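You operate a simulated robot arm through the tools that you are given. There is no shell and no other tool. Be economical: measure what you need, move in short steps, check, and stop when the job is done.

Carry out the task below with a simulated robot arm. There is one attempt and no reset: what you move stays moved.

Task
Put things in order on the table top. At the end: the green herb shaker (marked "HERBS") is on the brown trivet; the blue flask stands where the clear ribbed glass stood; the orange bulb (marked "WARM") from the table top stands where the green herb shaker stood; the clear ribbed glass stands where the orange bulb stood; whatever was shut is shut again. Leave all else as you found it, and nothing knocked over. Set down upright: herb shaker.

The check looks at the end state, three seconds after you hand in, the way a careful person would. Anything else that was tipped, shoved, dropped, spilled or broken makes it a failure.

Robot
A 6-joint arm with a two-finger parallel gripper, fixed in place. Base frame: the origin is at the foot of the arm, x ahead of it, y to its left, z up; the work surface is at about z = 0. Readings come in mm, rad, newtons and seconds.
With the tool pointing down near the work surface it reaches from about 180 to 460 mm from the base axis. Its first joint turns from -1.222 to 1.222 rad. Payload 1.9 kg.
The TCP is the grasp point between the finger pads, 23 mm short of the fingertips. In the tool frame z runs along the fingers and y along their closing line. Largest opening 94 mm; finger width 38, thickness 10; the body of the gripper, 54 by 96 mm, starts 39 mm behind the TCP.
Orientation is told as [roll, pitch, yaw] about the base's x, y, z axes, in that order, counted from this pose: with the fingers straight down and closing along the base's y, the tool's x points along the base's -x, its y along +y and its z along -z.

Tools
- The arm moves only by the tool drive_tool. Its argument "increments" is a list of rows, each a list of 3 entries, a list of its own where there are three numbers: the shift along the base's x, y, z in mm, then the turn, a rotation vector about the base's x, y, z in rad, then the opening, from 0 (shut) to 1 (fully open). In form: [[[x, y, z], [ax, ay, az], hand], ...]. A call has 1 to 10 rows; each row is the pose to reach, as a shift and turn from the pose commanded when the call began. A row lasts 0.2 s, in which the tool goes at most 50 mm and 0.15 rad; a call with a longer step from one row to the next is refused whole, and so is a gripper value outside its range. A pose out of reach is approached as far as the arm can. The call stops where the force on the tool passes 40 N (or 10 N more than at its start, if that is more) or the arm is blocked; 0.2 s more then pass. Each finger travels about 108 mm/s and halts on what it meets, pressing with about 44 N; the grip force reading is that of the motor and also rises with nothing between the fingers. The clock runs only during rows and for 0.2 s after the last one: add rows that repeat a pose to give the fingers time. It gives the time, the measured TCP pose, the force on the tool (base axes), the opening and the grip force at its end, in the units of the frame above (readings bear some noise), with the torque about the TCP (base axes, N m) and any sound that the robot's microphone picked up, and new pictures: "views" is both (left out), scene, wrist or none.
- Cameras (640 x 400 px; columns grow to the right, rows downward): "scene" is fixed at [74.3, 338.9, 416.1]; the picture's right is [-0.56, -0.83, 0.00], its down [-0.51, 0.34, -0.79] and it looks along [0.66, -0.44, -0.61] (base axes); focal length 214 px, centre (320, 200). "wrist" rides on the gripper at [86, 16, -75] in the tool frame; the picture's right is [-0.18, 0.98, 0.00], its down [-0.58, -0.11, -0.81] and it looks along [-0.79, -0.15, 0.59] (tool axes); focal length 243 px, centre (320, 200). There is no depth. A picture from a camera that has moved, and an enlarged one, comes with that camera's place and axes in the base frame and with its lens. The place of the scene camera against the robot may be out by one fixed shift of up to 12 mm in any direction.
- enlarge(camera, box): a new picture of the part [left, top, right, bottom] of that camera's present view, enlarged. It takes no simulated time.
- close_job(): hands the job in; it is judged then, once.

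Go step by step. Nothing tells you positions but the pictures and the camera data: compare them with the known pose of the tool, close in by small moves and look again before you grip or let go. The budget is 120 turns and 200 pictures, counting those below and the enlarged ones. Unless the task says otherwise, let go and move clear before handing in, and close with one line.

The tools are called as name(argument=value, ...) on one line, values as JSON. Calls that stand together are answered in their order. drive_tool: Moves the arm, as the interface text tells. Its arguments: {"type":"object","properties":{"increments":{"type":"array"},"views":{"type":"string","enum":["both","scene","wrist","none"]}},"required":["increments"]} The other tools are called the same way: enlarge (camera, box) takes an enlarged picture of a part of a camera's view; close_job () hands the job in.

At the start:

```text
time_s: 0.0
position: [323.2, -51.1, 330.5]
tcp_rot: [0.003, -0.003, 0.0]
force: [-0.9, 0.6, -0.7]
wrist_torque: [0.04, -0.02, 0.01]
width: 94.0
grasp_force: 0.0
```

scene: 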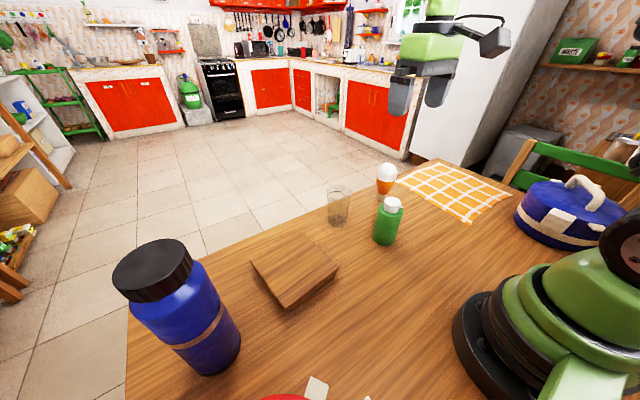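
wrist: 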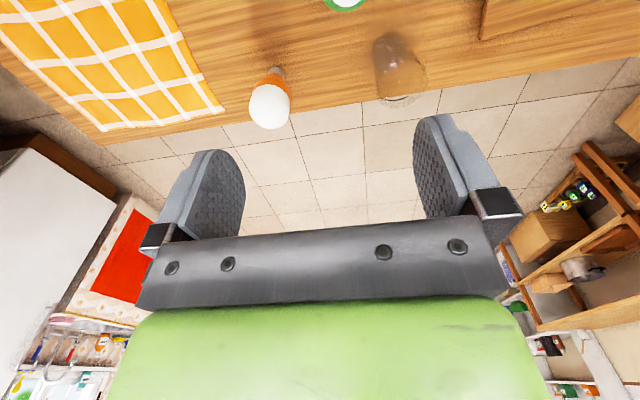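

I see the shaker, glass, bulb, trivet and flask on the table. I'll take enlarged views to measure where they stand.

enlarge(camera="scene", box=[310, 140, 430, 260])

enlarge(camera="scene", box=[90, 220, 350, 400])

enlarge(camera="scene", box=[440, 130, 640, 400])

enlarge(camera="wrist", box=[220, 0, 520, 140])

```text
3.33 times, centred on (370, 200) of scene
camera zoom: at [74.3, 338.9, 416.1], right [-0.56, -0.83, 0.0], down [-0.51, 0.34, -0.79], along [0.66, -0.44, -0.61], focal length 715 px, centre (153, 200)
```

zoom: 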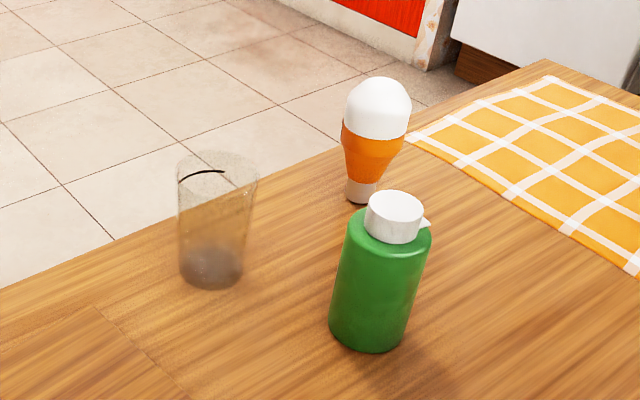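

```text
2.22 times, centred on (220, 310) of scene
camera zoom: at [74.3, 338.9, 416.1], right [-0.56, -0.83, 0.0], down [-0.51, 0.34, -0.79], along [0.66, -0.44, -0.61], focal length 477 px, centre (542, -44)
```

zoom: 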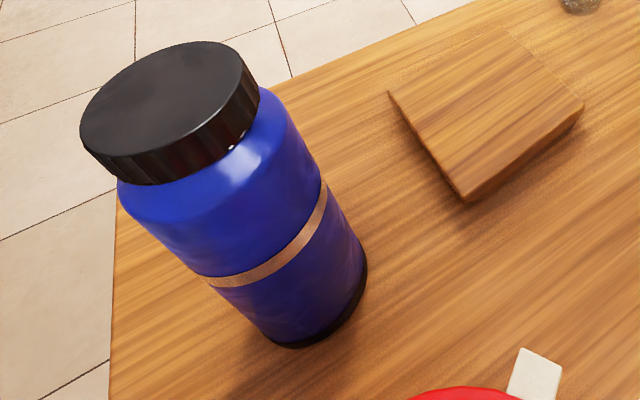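

```text
1.48 times, centred on (540, 265) of scene
camera zoom: at [74.3, 338.9, 416.1], right [-0.56, -0.83, 0.0], down [-0.51, 0.34, -0.79], along [0.66, -0.44, -0.61], focal length 318 px, centre (-6, 104)
```

zoom: 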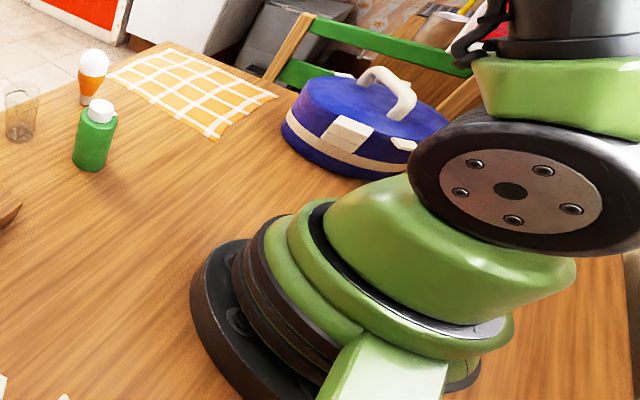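

```text
2.13 times, centred on (370, 70) of wrist
camera zoom: at [236.6, -34.5, 403.8], right [0.18, 0.98, 0.0], down [0.58, -0.11, 0.81], along [0.79, -0.15, -0.59], focal length 518 px, centre (213, 477)
```

zoom: 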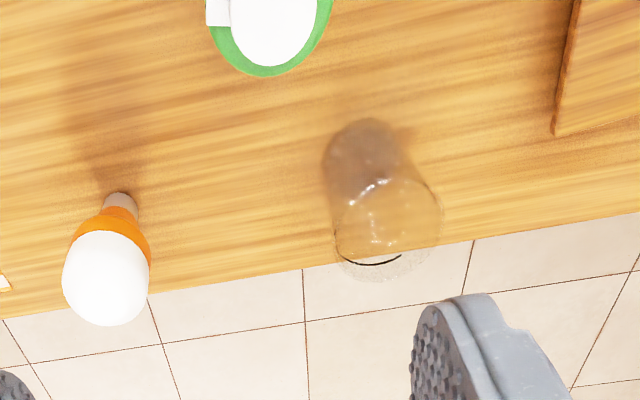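

I've estimated the positions (base frame): shaker near (296,-22), glass near (412,41), bulb near (417,-140), trivet near (336,225) and flask near (278,403). Next I'll pull the tool back and down so the wrist camera can view them at a lower angle.

drive_tool(increments=[[[-45, 0, 0], [0, 0, 0], 1], [[-90, 0, 0], [0, 0, 0], 1], [[-120, 0, -30], [0, 0, 0], 1], [[-120, 0, -75], [0, 0, 0], 1], [[-120, 0, -120], [0, 0, 0], 1], [[-120, 0, -165], [0, 0, 0], 1], [[-120, 0, -180], [0, 0, 0], 1]])

```text
time_s: 1.6
position: [202.7, -49.8, 149.5]
tcp_rot: [0.001, -0.002, -0.001]
force: [-0.3, -0.6, 0.7]
wrist_torque: [-0.01, -0.01, -0.01]
width: 93.8
grasp_force: 0.1
camera wrist: at [116.2, -34.1, 222.9], right [0.19, 0.98, 0.0], down [0.58, -0.11, 0.81], along [0.79, -0.15, -0.59], focal length 243 px, centre (320, 200)
```

scene: 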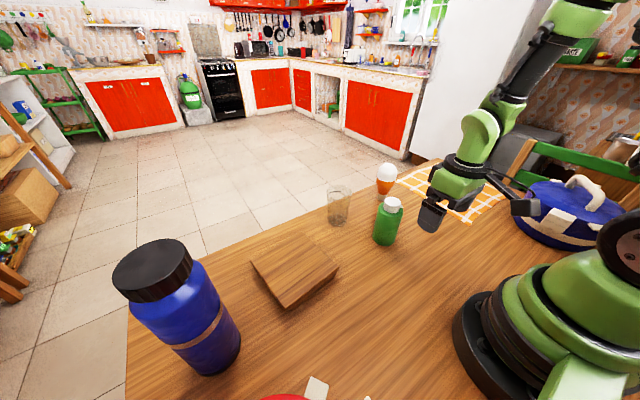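
wrist: 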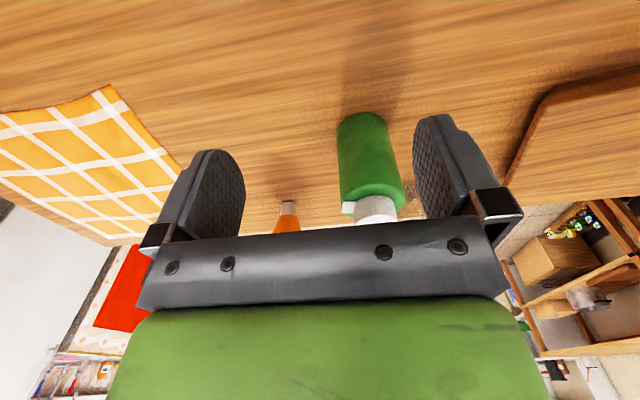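

enlarge(camera="wrist", box=[260, 90, 440, 240])

```text
2.67 times, centred on (350, 165) of wrist
camera zoom: at [116.2, -34.1, 222.9], right [0.19, 0.98, 0.0], down [0.58, -0.11, 0.81], along [0.79, -0.15, -0.59], focal length 647 px, centre (240, 293)
```

zoom: 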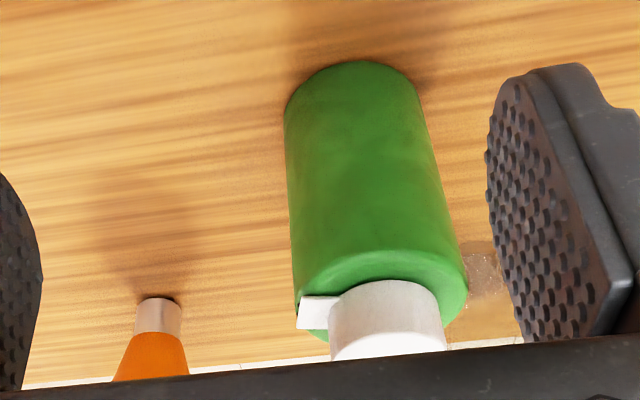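

The shaker is at about (297,-20): its body is about 55 mm wide, its shoulder about 100 mm high and its cap top about 118 mm. I'll go above it, come partway down and check the alignment.

drive_tool(increments=[[[0, 15, 40], [0, 0, 0], 1], [[40, 31, 50], [0, 0, 0], 1], [[80, 31, 50], [0, 0, 0], 1], [[94, 31, 50], [0, 0, 0], 1], [[94, 31, 10], [0, 0, 0], 1], [[94, 31, 0], [0, 0, 0], 1]])

```text
time_s: 3.0
position: [297.4, -19.5, 148.3]
tcp_rot: [0.002, -0.002, 0.0]
force: [0.4, 0.3, 0.2]
wrist_torque: [0.02, -0.01, -0.01]
width: 93.7
grasp_force: 0.0
camera wrist: at [211.5, -3.7, 222.4], right [0.18, 0.98, 0.0], down [0.58, -0.11, 0.81], along [0.79, -0.15, -0.59], focal length 243 px, centre (320, 200)
```

scene: 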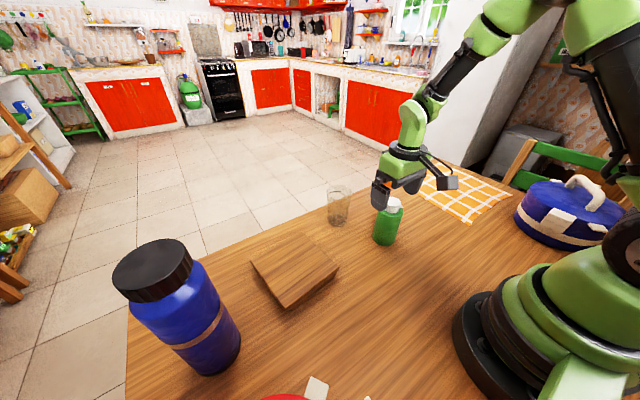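
wrist: 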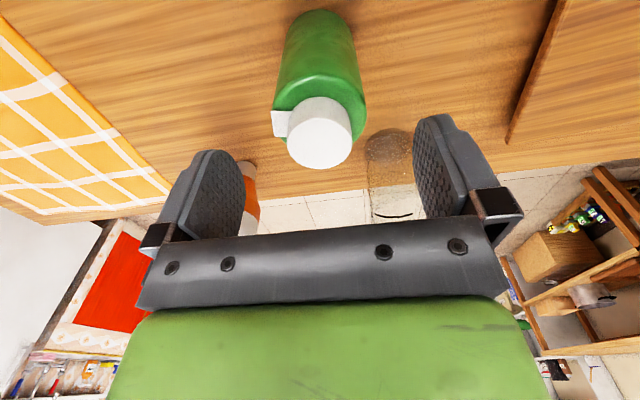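

The alignment is good. I'll go down and grip.

drive_tool(increments=[[[0, 0, -30], [0, 0, 0], 1], [[0, 0, -50], [0, 0, 0], 1], [[0, 0, -56], [0, 0, 0], 1], [[0, 0, -56], [0, 0, 0], 0.5], [[0, 0, -56], [0, 0, 0], 0.4], [[0, 0, -56], [0, 0, 0], 0.4]])

```text
time_s: 4.4
position: [297.5, -19.5, 93.4]
tcp_rot: [0.002, -0.002, 0.001]
force: [0.1, -0.2, -1.0]
wrist_torque: [0.0, -0.01, -0.02]
width: 57.2
grasp_force: 43.7
camera wrist: at [211.1, -3.6, 167.8], right [0.18, 0.98, 0.0], down [0.58, -0.11, 0.81], along [0.79, -0.15, -0.59], focal length 243 px, centre (320, 200)
```

scene: 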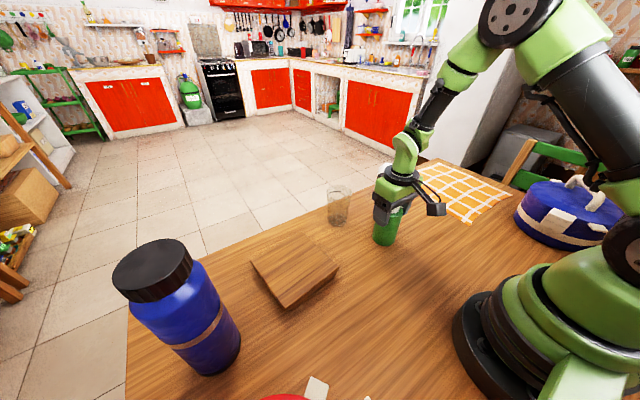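
wrist: 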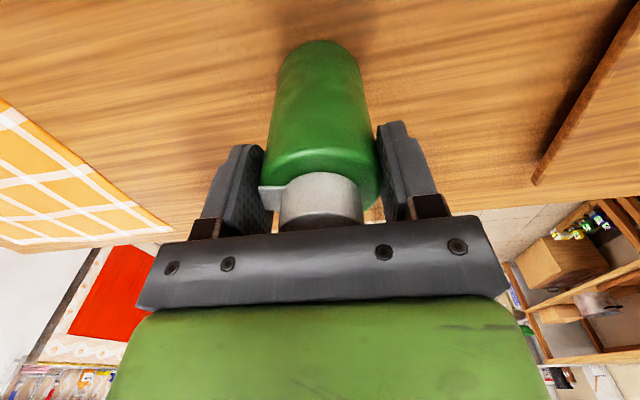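

It's gripped. I'll lift it and carry it to in front of the trivet to look.

drive_tool(increments=[[[0, 0, -16], [0, 0, 0], 0.4], [[0, 0, 14], [0, 0, 0], 0.4], [[-20, 35, 14], [0, 0, 0], 0.4], [[-40, 75, 14], [0, 0, 0], 0.4], [[-50, 115, 14], [0, 0, 0], 0.4], [[-50, 155, 14], [0, 0, 0], 0.4], [[-50, 195, 14], [0, 0, 0], 0.4], [[-50, 220, 14], [0, 0, 0], 0.4], [[-50, 220, 14], [0, 0, 0], 0.4]])

```text
time_s: 4.7
position: [298.4, -20.7, 93.0]
tcp_rot: [0.002, -0.006, -0.004]
force: [0.9, -0.2, 2.2]
wrist_torque: [-0.04, -0.1, -0.04]
width: 56.6
grasp_force: 43.8
stopped in row 1: the force on the tool passed its limit at 82 N (the readings are from after the stop); the commanded pose is now the measured one
camera wrist: at [211.8, -3.7, 165.8], right [0.19, 0.98, 0.0], down [0.58, -0.11, 0.81], along [0.8, -0.15, -0.59], focal length 243 px, centre (320, 200)
```

scene: 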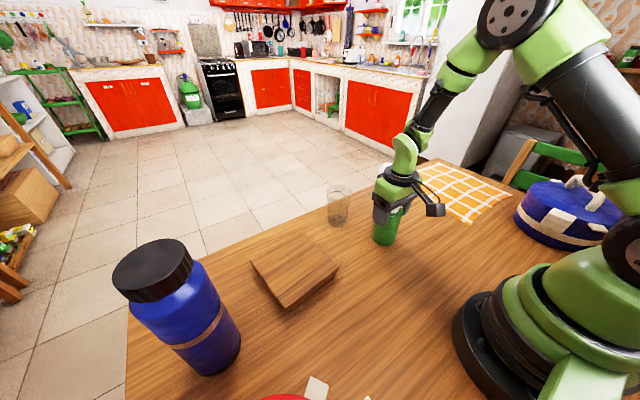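
wrist: 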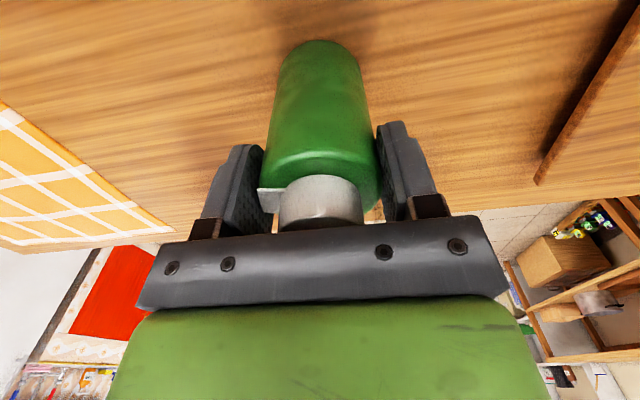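

I counted that row from the wrong start pose, so it pressed down instead of lifting. Nothing seems to have moved. I'll now lift properly.

drive_tool(increments=[[[0, 0, 30], [0, 0, 0], 0.4], [[0, 0, 70], [0, 0, 0], 0.4], [[-20, 35, 70], [0, 0, 0], 0.4], [[-40, 75, 70], [0, 0, 0], 0.4], [[-50, 115, 70], [0, 0, 0], 0.4], [[-50, 155, 70], [0, 0, 0], 0.4], [[-50, 195, 70], [0, 0, 0], 0.4], [[-50, 220, 70], [0, 0, 0], 0.4], [[-50, 220, 70], [0, 0, 0], 0.4]])

```text
time_s: 6.7
position: [246.8, 201.2, 162.4]
tcp_rot: [0.003, -0.006, -0.004]
force: [0.0, 0.0, -1.2]
wrist_torque: [-0.02, -0.03, 0.0]
width: 56.5
grasp_force: 44.4
camera wrist: at [162.1, 217.1, 234.9], right [0.19, 0.98, 0.0], down [0.58, -0.11, 0.81], along [0.8, -0.15, -0.59], focal length 243 px, centre (320, 200)
```

scene: 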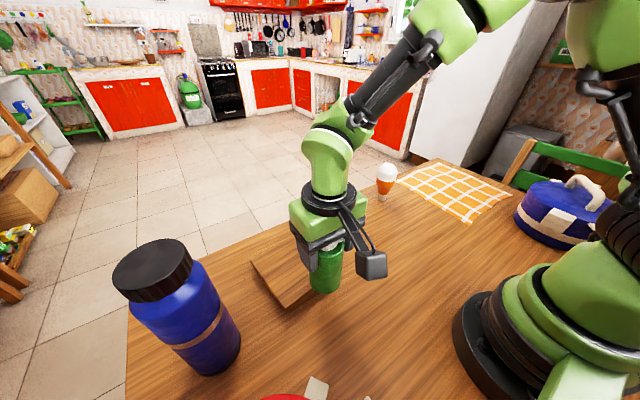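
wrist: 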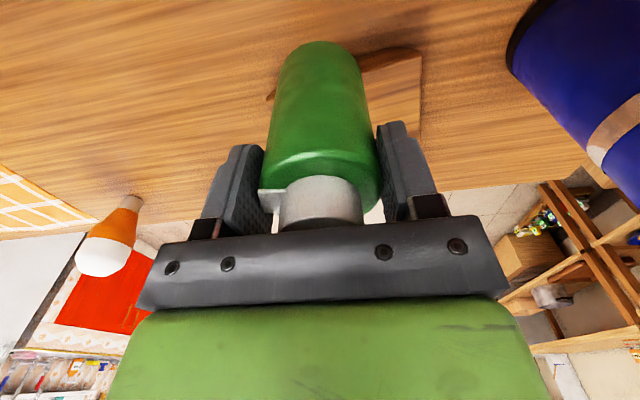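

The trivet's centre is about (345,216) and it is about 12 mm thick. I'll carry the shaker over it and lower to just above.

drive_tool(increments=[[[40, 8, 0], [0, 0, 0], 0.4], [[80, 15, 0], [0, 0, 0], 0.4], [[98, 15, 0], [0, 0, 0], 0.4], [[98, 15, -30], [0, 0, 0], 0.4], [[98, 15, -45], [0, 0, 0], 0.4], [[98, 15, -45], [0, 0, 0], 0.4]])

```text
time_s: 8.0
position: [347.5, 218.0, 121.7]
tcp_rot: [0.005, -0.012, -0.006]
force: [-2.2, -1.1, 4.5]
wrist_torque: [-0.03, 0.01, -0.01]
width: 56.9
grasp_force: 44.1
stopped in row 6: the force on the tool passed its limit at 43 N (the readings are from after the stop); the commanded pose is now the measured one
camera wrist: at [261.1, 232.4, 194.5], right [0.19, 0.98, 0.01], down [0.57, -0.12, 0.81], along [0.8, -0.15, -0.58], focal length 243 px, centre (320, 200)
```

scene: 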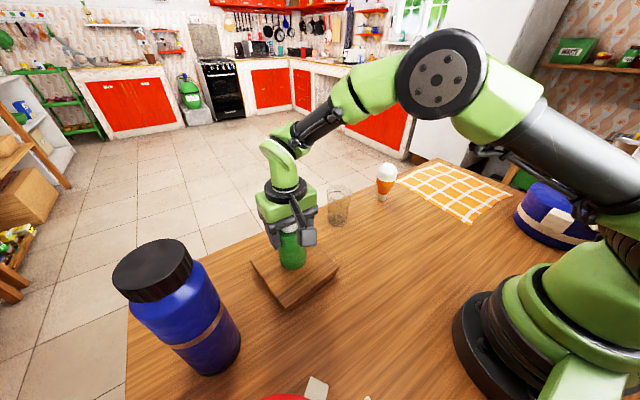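
wrist: 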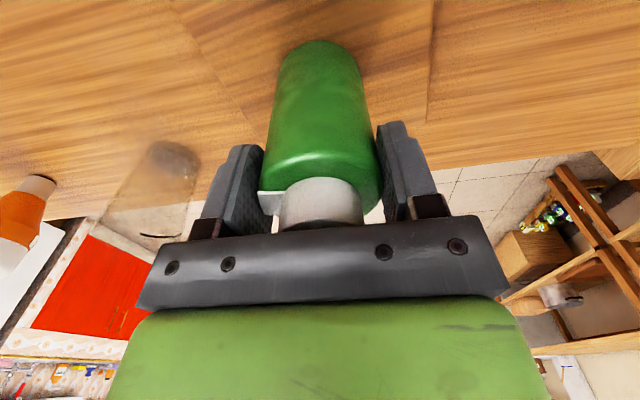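

enlarge(camera="scene", box=[235, 170, 365, 320])

enlarge(camera="wrist", box=[150, 0, 450, 180])

```text
2.67 times, centred on (300, 245) of scene
camera zoom: at [74.3, 338.9, 416.1], right [-0.56, -0.83, 0.0], down [-0.51, 0.34, -0.79], along [0.66, -0.44, -0.61], focal length 572 px, centre (373, 80)
```

zoom: 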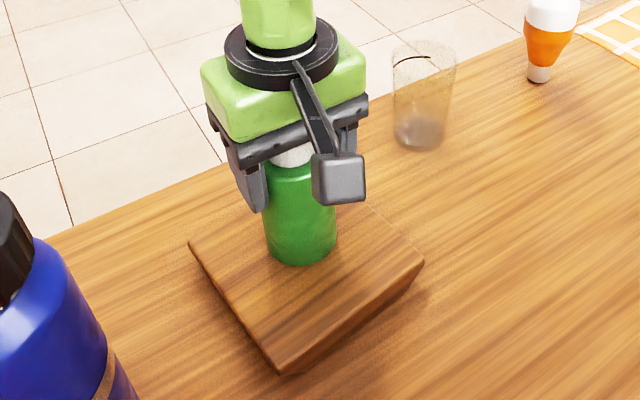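

```text
2.13 times, centred on (300, 90) of wrist
camera zoom: at [261.1, 232.4, 194.5], right [0.19, 0.98, 0.01], down [0.57, -0.12, 0.81], along [0.8, -0.15, -0.58], focal length 518 px, centre (363, 435)
```

zoom: 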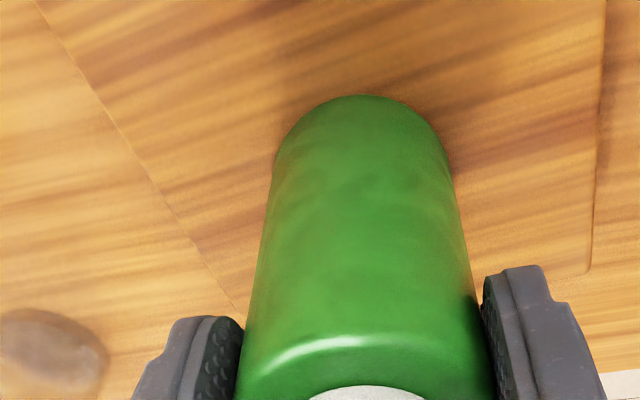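

The shaker is touching the trivet, which is about 26 mm thick. I'll ease down 2 mm, let go and rise.

drive_tool(increments=[[[-3, 0, -1], [0, 0, 0], 0.4], [[-3, 0, -2], [0, 0, 0], 0.4], [[-3, 0, -2], [0, 0, 0], 0.4]], views="none")

```text
time_s: 8.9
position: [346.2, 217.7, 121.6]
tcp_rot: [0.01, -0.018, -0.008]
force: [-2.2, -1.4, 7.5]
wrist_torque: [-0.15, 0.49, 0.01]
width: 56.9
grasp_force: 43.7
stopped in row 3: the force on the tool passed its limit at 41 N (the readings are from after the stop); the commanded pose is now the measured one
```

drive_tool(increments=[[[0, 0, 0], [0, 0, 0], 0.7], [[0, 0, 0], [0, 0, 0], 0.9], [[0, 0, 0], [0, 0, 0], 1], [[0, 0, 20], [0, 0, 0], 1], [[0, 0, 60], [0, 0.01, 0], 1], [[0, 0, 100], [-0.01, 0.018, 0.008], 1]])

```text
time_s: 10.3
position: [344.9, 218.3, 221.3]
tcp_rot: [-0.002, 0.001, 0.003]
force: [0.7, -0.1, -0.5]
wrist_torque: [0.01, 0.02, -0.03]
width: 94.0
grasp_force: 0.1
camera wrist: at [260.2, 233.2, 295.9], right [0.18, 0.98, 0.0], down [0.58, -0.11, 0.81], along [0.79, -0.15, -0.59], focal length 243 px, centre (320, 200)
```

scene: 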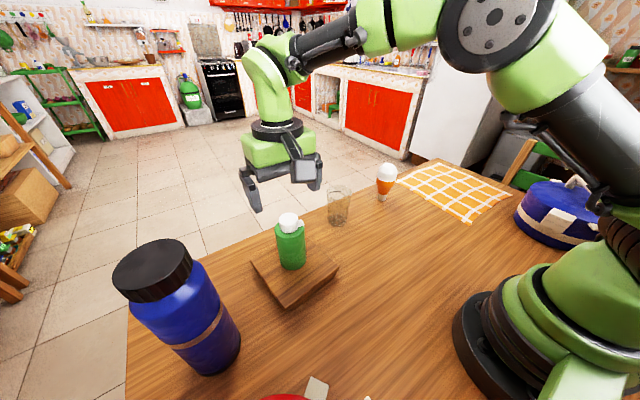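
wrist: 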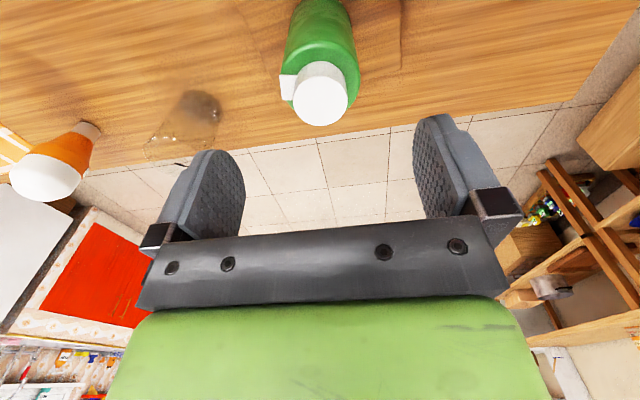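

The shaker stands on the trivet. Next I'll look closely at the bulb and glass.

drive_tool(increments=[[[-10, -45, 0], [0, 0, 0], 1], [[-20, -90, 0], [0, 0, 0], 1], [[-30, -135, 0], [0, 0, 0], 1], [[-40, -180, 0], [0, 0, 0], 1], [[-40, -225, -10], [0, 0, 0], 1], [[-40, -270, -20], [0, 0, 0], 1], [[-40, -310, -30], [0, 0, 0], 1], [[-40, -340, -40], [0, 0, 0], 1], [[-40, -340, -70], [0, 0, 0], 1], [[-40, -340, -70], [0, 0, 0], 1]], views="wrist")

enlarge(camera="wrist", box=[220, 50, 470, 230])

```text
time_s: 12.5
position: [306.7, -122.2, 151.0]
tcp_rot: [-0.001, 0.002, 0.001]
force: [-0.4, -0.4, 0.2]
wrist_torque: [0.0, 0.01, 0.01]
width: 94.1
grasp_force: 0.0
camera wrist: at [220.3, -106.7, 225.1], right [0.18, 0.98, 0.0], down [0.58, -0.11, 0.81], along [0.79, -0.15, -0.59], focal length 243 px, centre (320, 200)
```

wrist: 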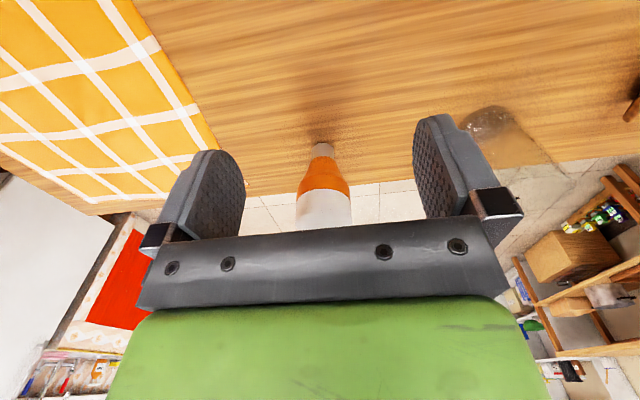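

```text
2.22 times, centred on (345, 140) of wrist
camera zoom: at [220.3, -106.7, 225.1], right [0.18, 0.98, 0.0], down [0.58, -0.11, 0.81], along [0.79, -0.15, -0.59], focal length 539 px, centre (264, 333)
```

zoom: 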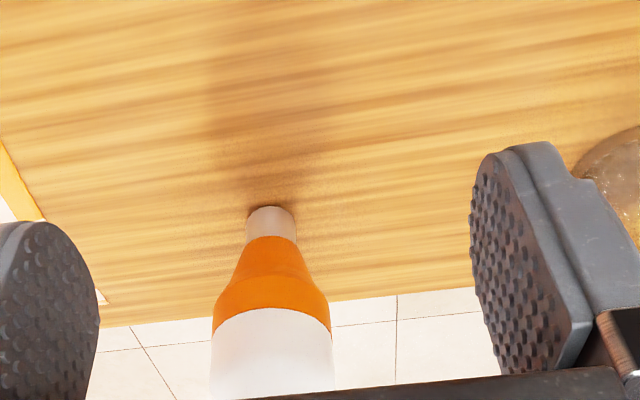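

The bulb is at about (420,-141), its top near z=121 and its widest dome, about 60 mm, near z=90. I'll move above it and check.

drive_tool(increments=[[[10, -10, 20], [0, 0, 0], 1], [[50, -19, 30], [0, 0, 0], 1], [[90, -19, 30], [0, 0, 0], 1], [[113, -19, 30], [0, 0, 0], 1], [[113, -19, 15], [0, 0, 0], 1], [[113, -19, 15], [0, 0, 0], 1]])

```text
time_s: 13.9
position: [419.6, -141.3, 166.3]
tcp_rot: [-0.002, 0.0, 0.001]
force: [-0.3, 0.2, 0.5]
wrist_torque: [0.0, 0.04, 0.0]
width: 93.6
grasp_force: 0.0
camera wrist: at [334.0, -125.8, 239.2], right [0.18, 0.98, 0.0], down [0.58, -0.11, 0.81], along [0.79, -0.15, -0.59], focal length 243 px, centre (320, 200)
```

scene: 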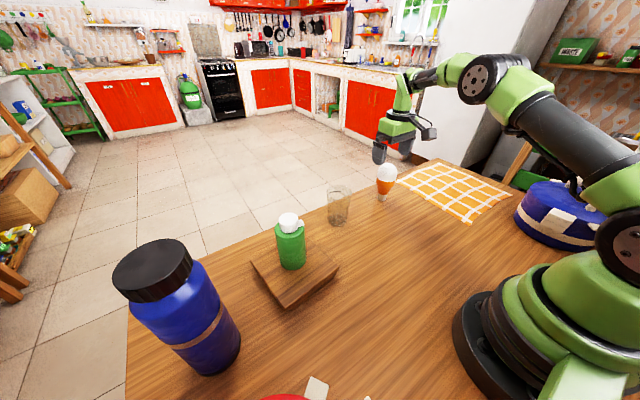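
wrist: 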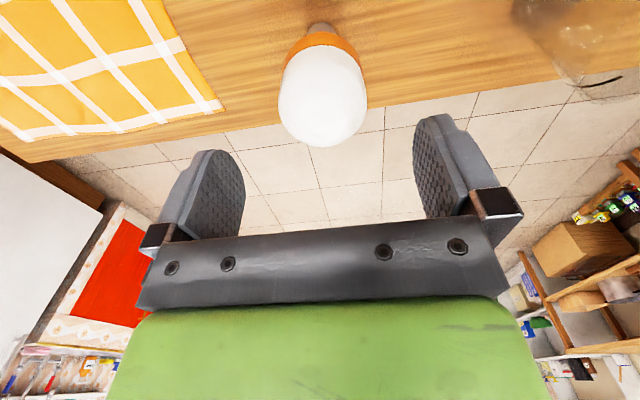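

It's aligned. I'll go down and grip.

drive_tool(increments=[[[1, 1, -35], [0, 0, 0], 1], [[1, 1, -60], [0, 0, 0], 1], [[1, 1, -75], [0, 0, 0], 1], [[1, 1, -75], [0, 0, 0], 0.75], [[1, 1, -75], [0, 0, 0], 0.6], [[1, 1, -75], [0, 0, 0], 0.55], [[1, 1, -75], [0, 0, 0], 0.55]])

```text
time_s: 15.5
position: [420.2, -141.1, 90.2]
tcp_rot: [-0.002, 0.001, 0.001]
force: [0.2, 0.1, 0.9]
wrist_torque: [0.01, 0.01, -0.03]
width: 54.8
grasp_force: 43.9
camera wrist: at [334.5, -124.6, 164.1], right [0.18, 0.98, 0.0], down [0.58, -0.11, 0.81], along [0.79, -0.15, -0.59], focal length 243 px, centre (320, 200)
```

scene: 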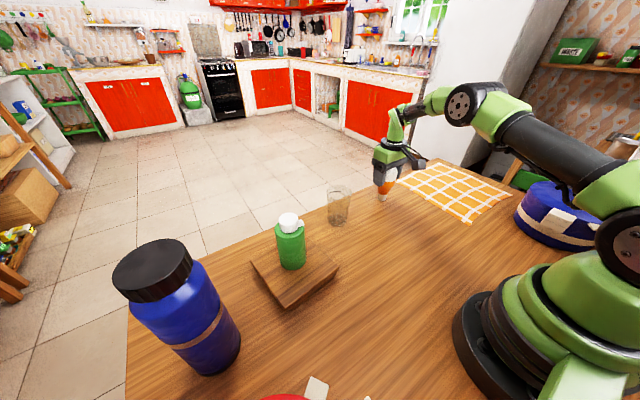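
wrist: 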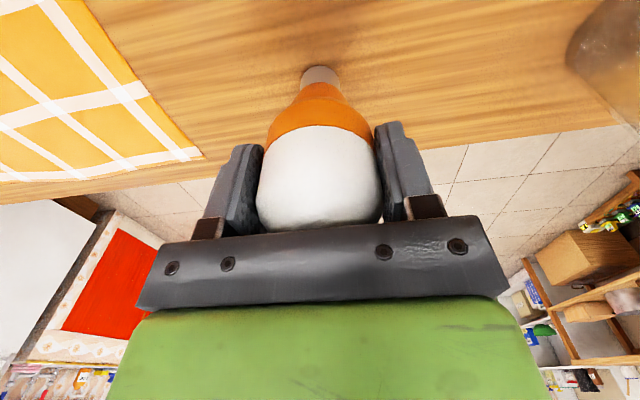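

The bulb is gripped at 54.8 mm. I'll lift it and carry it to the shaker's old place.

drive_tool(increments=[[[0, 0, 20], [0, 0, 0], 0.5], [[0, 0, 60], [0, 0, 0], 0.5], [[-30, 20, 60], [0, 0, 0], 0.5], [[-60, 50, 60], [0, 0, 0], 0.5], [[-90, 80, 60], [0, 0, 0], 0.5], [[-115, 110, 60], [0, 0, 0], 0.5], [[-122, 121, 60], [0, 0, 0], 0.5], [[-122, 121, 30], [0, 0, 0], 0.5], [[-122, 121, 10], [0, 0, 0], 0.5], [[-122, 121, 5], [0, 0, 0], 0.5]])

```text
time_s: 17.7
position: [298.1, -20.0, 96.2]
tcp_rot: [-0.003, -0.002, 0.001]
force: [-0.4, -0.4, -0.9]
wrist_torque: [0.01, -0.01, -0.02]
width: 54.4
grasp_force: 43.5
camera wrist: at [212.2, -4.5, 169.6], right [0.18, 0.98, 0.0], down [0.58, -0.11, 0.81], along [0.79, -0.15, -0.59], focal length 243 px, centre (320, 200)
```

scene: 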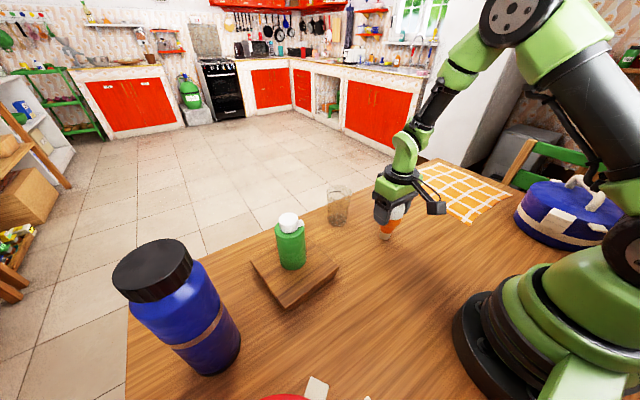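
wrist: 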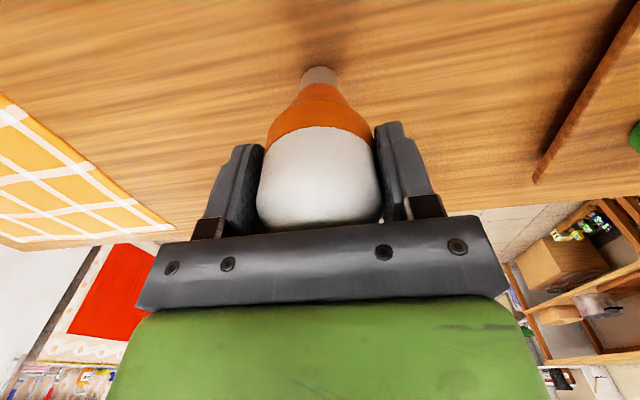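

drive_tool(increments=[[[0, 0, -2], [0, 0, 0], 0.5], [[0, 0, -4], [0, 0, 0], 0.5], [[0, 0, -4], [0, 0, 0], 0.5]], views="none")

drive_tool(increments=[[[0, 0, -1], [0, 0, 0], 0.5], [[0, 0, -1], [0, 0, 0], 0.5]], views="none")

```text
time_s: 18.5
position: [297.8, -20.0, 92.7]
tcp_rot: [-0.001, -0.001, 0.001]
force: [-0.1, -0.4, -0.6]
wrist_torque: [-0.01, -0.01, -0.01]
width: 54.4
grasp_force: 44.2
```

```text
time_s: 19.1
position: [296.8, -20.5, 90.0]
tcp_rot: [-0.001, -0.001, 0.003]
force: [1.1, -0.1, -0.5]
wrist_torque: [-0.01, 0.01, -0.02]
width: 54.8
grasp_force: 44.3
```

drive_tool(increments=[[[0, 0, -1], [0, 0, 0], 0.5], [[0, 0, -1], [0, 0, 0], 0.5]], views="none")

enlarge(camera="scene", box=[350, 180, 430, 250])

```text
time_s: 19.7
position: [298.4, -19.9, 90.4]
tcp_rot: [-0.001, -0.001, 0.002]
force: [-1.9, -1.3, 8.4]
wrist_torque: [-0.09, 0.18, 0.04]
width: 54.5
grasp_force: 43.8
```

```text
5.71 times, centred on (390, 215) of scene
camera zoom: at [74.3, 338.9, 416.1], right [-0.56, -0.83, 0.0], down [-0.51, 0.34, -0.79], along [0.66, -0.44, -0.61], focal length 1226 px, centre (-80, 114)
```

zoom: 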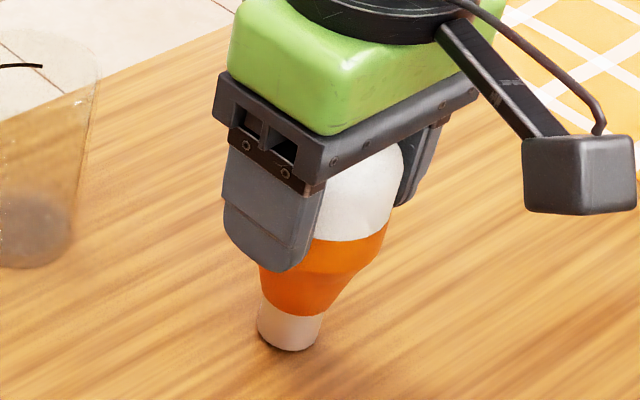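

The bulb is on the table (8 N upward). I'll let go slowly and rise.

drive_tool(increments=[[[0, 0, 0], [0, 0, 0], 0.62], [[0, 0, 0], [0, 0, 0], 0.8], [[0, 0, 0], [0, 0, 0], 1], [[0, 0, 10], [0, 0, 0], 1], [[0, 0, 45], [0, 0, 0], 1], [[0, 0, 90], [0, 0, 0], 1], [[0, 0, 130], [0, 0, 0], 1]])

```text
time_s: 21.3
position: [298.1, -20.4, 221.3]
tcp_rot: [-0.002, 0.0, 0.002]
force: [-0.3, 0.6, 0.3]
wrist_torque: [-0.01, -0.04, -0.03]
width: 94.2
grasp_force: 0.0
camera wrist: at [212.4, -4.1, 295.2], right [0.18, 0.98, 0.0], down [0.58, -0.11, 0.81], along [0.79, -0.15, -0.59], focal length 243 px, centre (320, 200)
```

scene: 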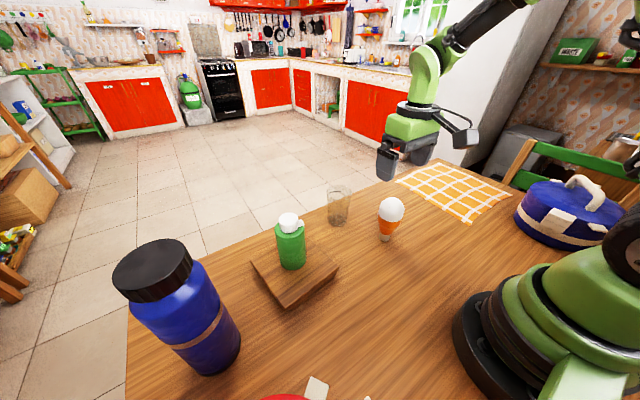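
wrist: 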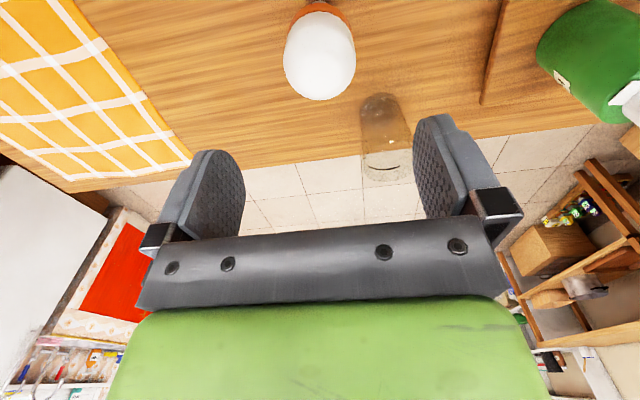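

Bulb stands. Now I'll measure the glass with zooms from this pose.

enlarge(camera="wrist", box=[330, 70, 450, 200])

enlarge(camera="scene", box=[300, 170, 380, 240])

```text
3.08 times, centred on (390, 135) of wrist
camera zoom: at [212.4, -4.1, 295.2], right [0.18, 0.98, 0.0], down [0.58, -0.11, 0.81], along [0.79, -0.15, -0.59], focal length 746 px, centre (105, 400)
```

zoom: 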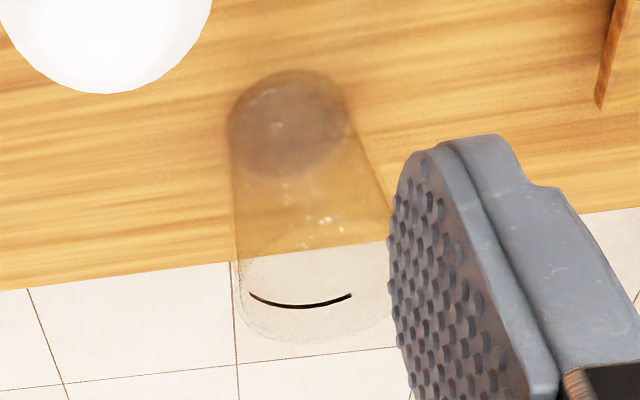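

```text
5.71 times, centred on (340, 205) of scene
camera zoom: at [74.3, 338.9, 416.1], right [-0.56, -0.83, 0.0], down [-0.51, 0.34, -0.79], along [0.66, -0.44, -0.61], focal length 1226 px, centre (206, 171)
```

zoom: 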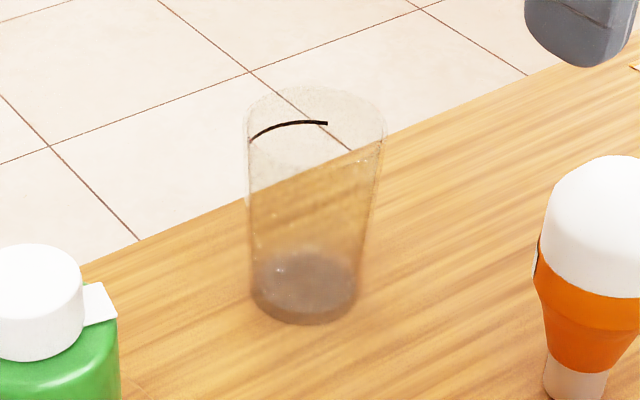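

The glass is at about (416,40): 95 mm high, base about 52 mm, rim about 62 mm. I'll move above it and look.

drive_tool(increments=[[[40, 20, 0], [0, 0, 0], 1], [[80, 40, 0], [0, 0, 0], 1], [[118, 60, 0], [0, 0, 0], 1], [[118, 60, -40], [0, 0, 0], 1], [[118, 60, -75], [0, 0, 0], 1], [[118, 60, -75], [0, 0, 0], 1]])

enlarge(camera="wrist", box=[220, 0, 440, 180])

```text
time_s: 22.7
position: [416.0, 39.9, 145.2]
tcp_rot: [-0.003, 0.002, 0.002]
force: [-1.0, -1.7, -0.7]
wrist_torque: [-0.05, 0.01, 0.0]
width: 94.0
grasp_force: 0.0
camera wrist: at [331.2, 56.1, 218.9], right [0.18, 0.98, 0.0], down [0.58, -0.11, 0.81], along [0.79, -0.15, -0.59], focal length 243 px, centre (320, 200)
```

scene: 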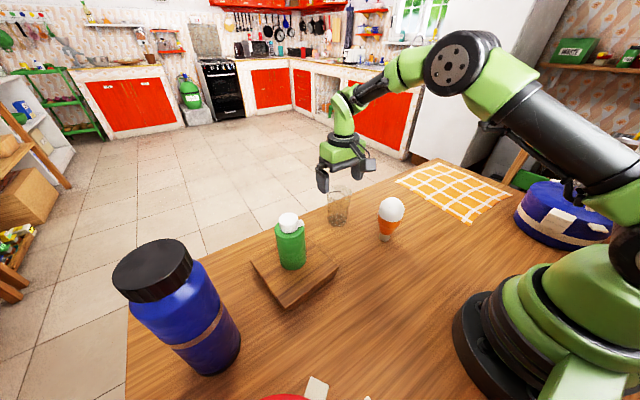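
wrist: 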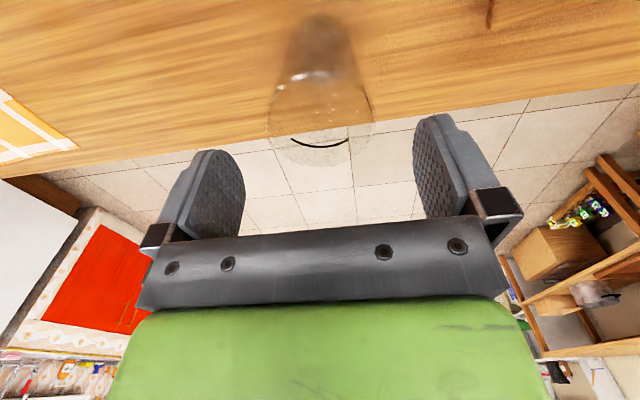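

```text
2.22 times, centred on (330, 90) of wrist
camera zoom: at [331.2, 56.1, 218.9], right [0.18, 0.98, 0.0], down [0.58, -0.11, 0.81], along [0.79, -0.15, -0.59], focal length 539 px, centre (298, 444)
```

zoom: 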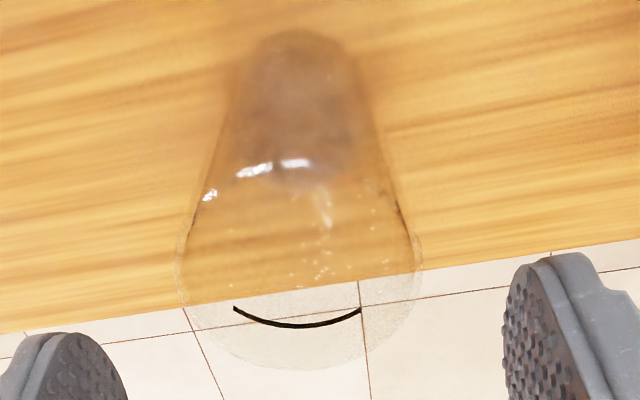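

The alignment is good. I'll go down and grip the glass.

drive_tool(increments=[[[1, 0, -35], [0, 0, 0], 1], [[1, 0, -60], [0, 0, 0], 1], [[1, 0, -75], [0, 0, 0], 1], [[1, 0, -75], [0, 0, 0], 0.8], [[1, 0, -75], [0, 0, 0], 0.65], [[1, 0, -75], [0, 0, 0], 0.6], [[1, 0, -75], [0, 0, 0], 0.6]])

```text
time_s: 24.3
position: [416.9, 40.4, 69.8]
tcp_rot: [0.0, 0.001, 0.001]
force: [0.1, -0.9, -0.3]
wrist_torque: [-0.05, 0.01, 0.01]
width: 66.0
grasp_force: 44.3
camera wrist: at [331.1, 56.1, 143.9], right [0.18, 0.98, 0.0], down [0.58, -0.11, 0.81], along [0.79, -0.15, -0.59], focal length 243 px, centre (320, 200)
```

scene: 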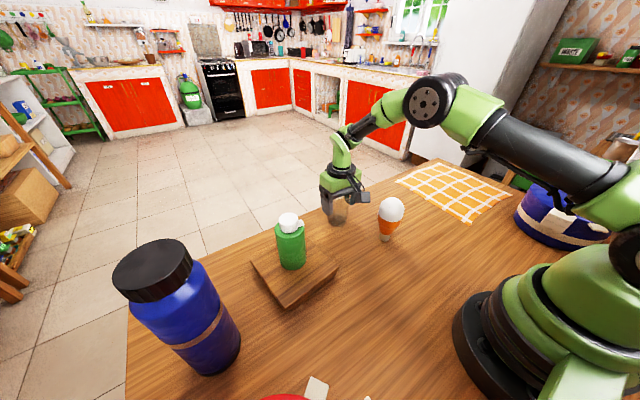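
wrist: 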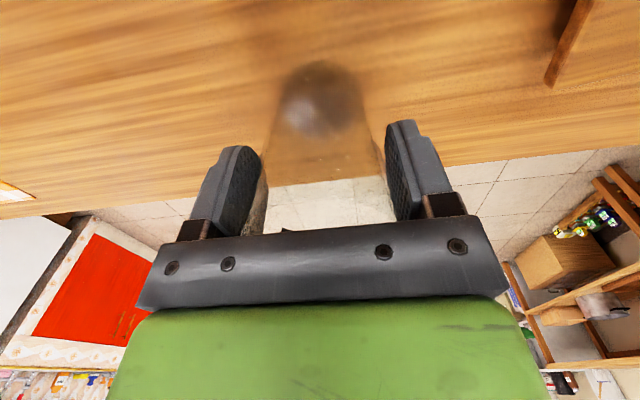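

The glass is gripped at 66 mm. I'll lift a little and check it.

drive_tool(increments=[[[0, 0, 15], [0, 0, 0], 0.6], [[0, 0, 45], [0, 0, 0], 0.6], [[0, 0, 45], [0, 0, 0], 0.6]])

enlarge(camera="scene", box=[300, 150, 380, 230])

```text
time_s: 25.1
position: [416.8, 39.0, 114.3]
tcp_rot: [-0.001, -0.001, 0.004]
force: [0.2, -0.6, -1.6]
wrist_torque: [-0.02, 0.0, 0.0]
width: 66.1
grasp_force: 44.6
camera wrist: at [331.0, 55.2, 188.5], right [0.18, 0.98, 0.0], down [0.58, -0.11, 0.81], along [0.79, -0.15, -0.59], focal length 243 px, centre (320, 200)
```

scene: 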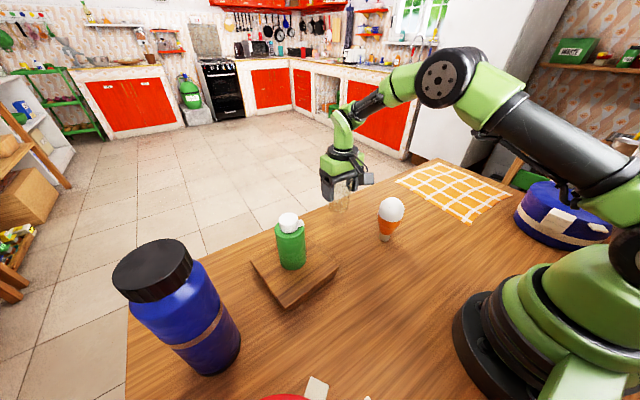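
wrist: 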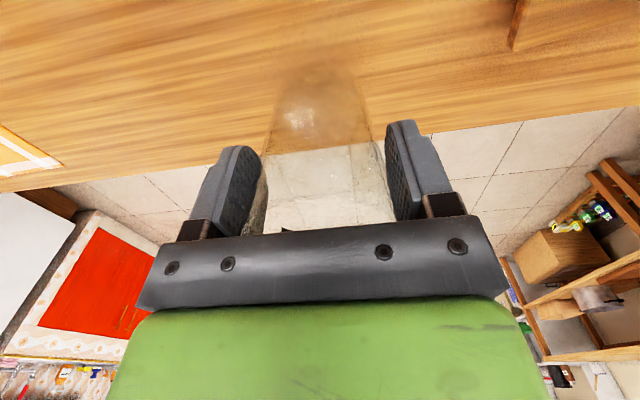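

```text
5.00 times, centred on (340, 190) of scene
camera zoom: at [74.3, 338.9, 416.1], right [-0.56, -0.83, 0.0], down [-0.51, 0.34, -0.79], along [0.66, -0.44, -0.61], focal length 1072 px, centre (220, 250)
```

zoom: 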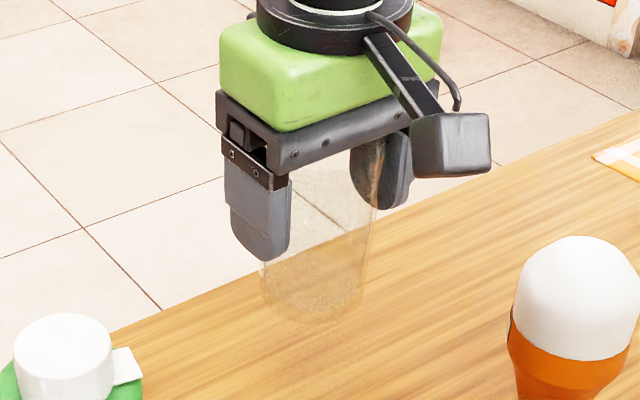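

The glass is lifted cleanly. I'll carry it to the bulb's old place.

drive_tool(increments=[[[0, -30, 0], [0, 0, 0], 0.6], [[0, -65, 0], [0, 0, 0], 0.6], [[0, -100, 0], [0, 0, 0], 0.6], [[2, -140, 0], [0, 0, 0], 0.6], [[3, -170, 0], [0, 0, 0], 0.6], [[3, -180, 0], [0, 0, 0], 0.6], [[3, -180, -25], [0, 0, 0], 0.6], [[3, -180, -38], [0, 0, 0], 0.6], [[3, -180, -42], [0, 0, 0], 0.6], [[3, -180, -42], [0, 0, 0], 0.6]])

```text
time_s: 27.3
position: [419.9, -140.5, 72.5]
tcp_rot: [-0.002, -0.001, 0.002]
force: [-0.4, -0.3, -1.8]
wrist_torque: [0.05, 0.04, 0.0]
width: 66.1
grasp_force: 43.8
camera wrist: at [334.3, -124.2, 146.9], right [0.18, 0.98, 0.0], down [0.58, -0.11, 0.81], along [0.79, -0.15, -0.59], focal length 243 px, centre (320, 200)
```

scene: 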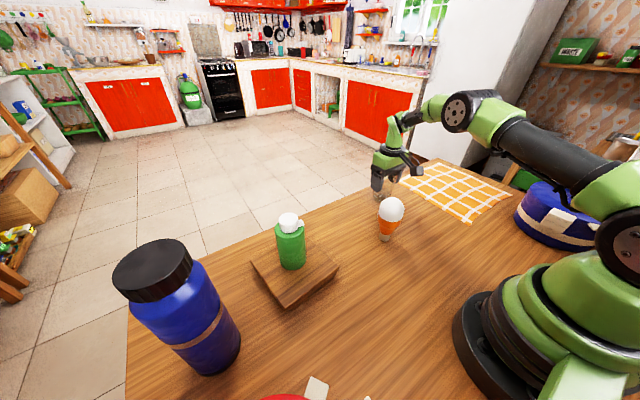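
wrist: 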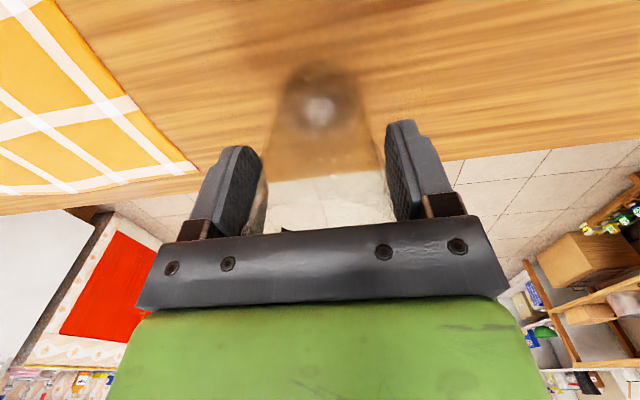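

drive_tool(increments=[[[0, 0, -1.5], [0, 0, 0], 0.6], [[0, 0, -2.5], [0, 0, 0], 0.6], [[0, 0, -2.5], [0, 0, 0], 0.6]], views="none")

```text
time_s: 28.1
position: [420.3, -140.8, 70.4]
tcp_rot: [-0.002, -0.001, 0.004]
force: [0.2, 0.3, -1.4]
wrist_torque: [-0.01, -0.02, 0.0]
width: 65.8
grasp_force: 44.4
```

drive_tool(increments=[[[0, 0, -1], [0, 0, 0], 0.6], [[0, 0, -1], [0, 0, 0], 0.6]], views="none")

```text
time_s: 28.7
position: [419.6, -140.6, 70.0]
tcp_rot: [-0.001, -0.002, 0.001]
force: [-2.2, -0.2, 3.3]
wrist_torque: [0.16, 0.11, 0.06]
width: 66.1
grasp_force: 43.7
```

It's touching the table. I'll let go and rise.

drive_tool(increments=[[[0, 0, 0], [0, 0, 0], 0.75], [[0, 0, 0], [0, 0, 0], 0.9], [[0, 0, 0], [0, 0, 0], 1], [[0, 0, 10], [0, 0, 0], 1], [[0, 0, 50], [0, 0, 0], 1], [[0, 0, 90], [0, 0, 0], 1], [[-40, 0, 120], [0, 0, 0], 1]])

```text
time_s: 30.3
position: [379.8, -139.5, 190.6]
tcp_rot: [-0.002, -0.002, 0.003]
force: [-0.9, -0.8, -0.2]
wrist_torque: [0.0, 0.01, 0.01]
width: 94.0
grasp_force: 0.1
camera wrist: at [294.3, -123.9, 264.4], right [0.18, 0.98, 0.0], down [0.58, -0.11, 0.81], along [0.79, -0.15, -0.59], focal length 243 px, centre (320, 200)
```

scene: 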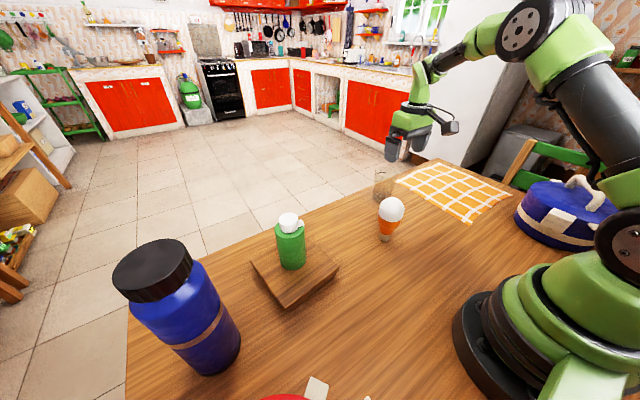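
wrist: 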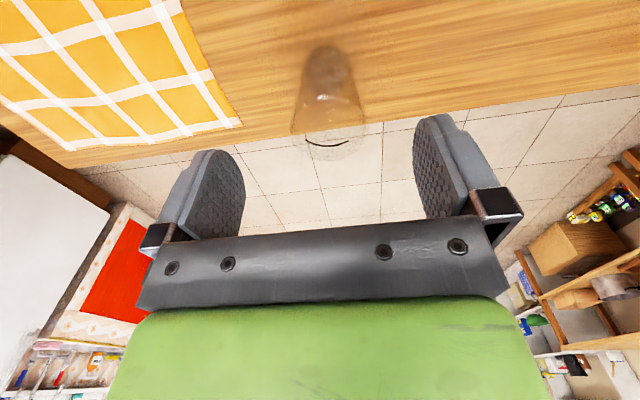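

The glass stands at the bulb's old place. Next is the flask: I'll retract high and swing toward it with a yaw of about 0.97, so the wrist camera faces it.

drive_tool(increments=[[[0, 0, 40], [0, 0, 0], 1], [[-22, 20, 75], [0, 0, 0.1], 1], [[-44, 60, 90], [0, 0, 0.2], 1], [[-68, 100, 90], [0, 0, 0.32], 1], [[-92, 140, 90], [0, 0, 0.44], 1], [[-116, 180, 90], [0, 0, 0.56], 1], [[-140, 220, 90], [0, 0, 0.68], 1], [[-164, 260, 90], [0, 0, 0.8], 1], [[-188, 300, 90], [0, 0, 0.9], 1], [[-205, 335, 90], [0, 0, 0.97], 1]])

```text
time_s: 32.5
position: [175.2, 196.4, 278.7]
tcp_rot: [-0.001, -0.003, 0.974]
force: [-0.6, -0.1, 0.8]
wrist_torque: [-0.01, 0.04, 0.0]
width: 93.8
grasp_force: 0.0
camera wrist: at [113.9, 132.4, 352.7], right [-0.71, 0.71, 0.0], down [0.42, 0.42, 0.81], along [0.57, 0.57, -0.59], focal length 243 px, centre (320, 200)
```

scene: 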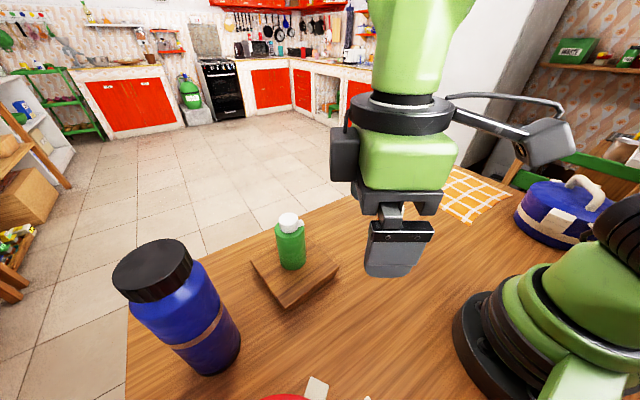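
wrist: 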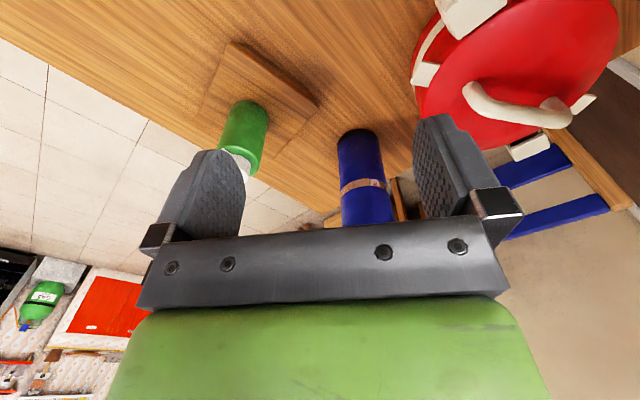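

enlarge(camera="wrist", box=[270, 100, 470, 240])

```text
2.86 times, centred on (370, 170) of wrist
camera zoom: at [113.9, 132.4, 352.7], right [-0.71, 0.71, 0.0], down [0.42, 0.42, 0.81], along [0.57, 0.57, -0.59], focal length 693 px, centre (177, 286)
```

zoom: 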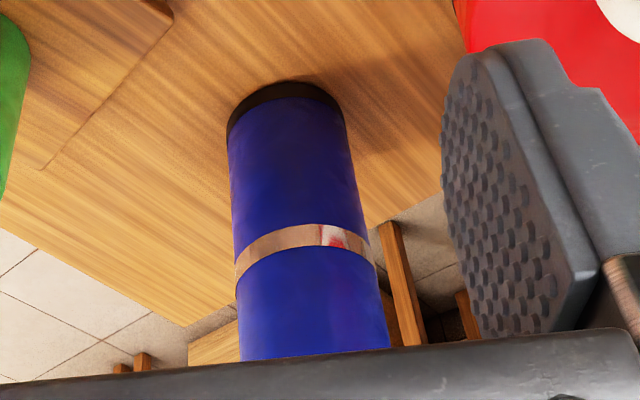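

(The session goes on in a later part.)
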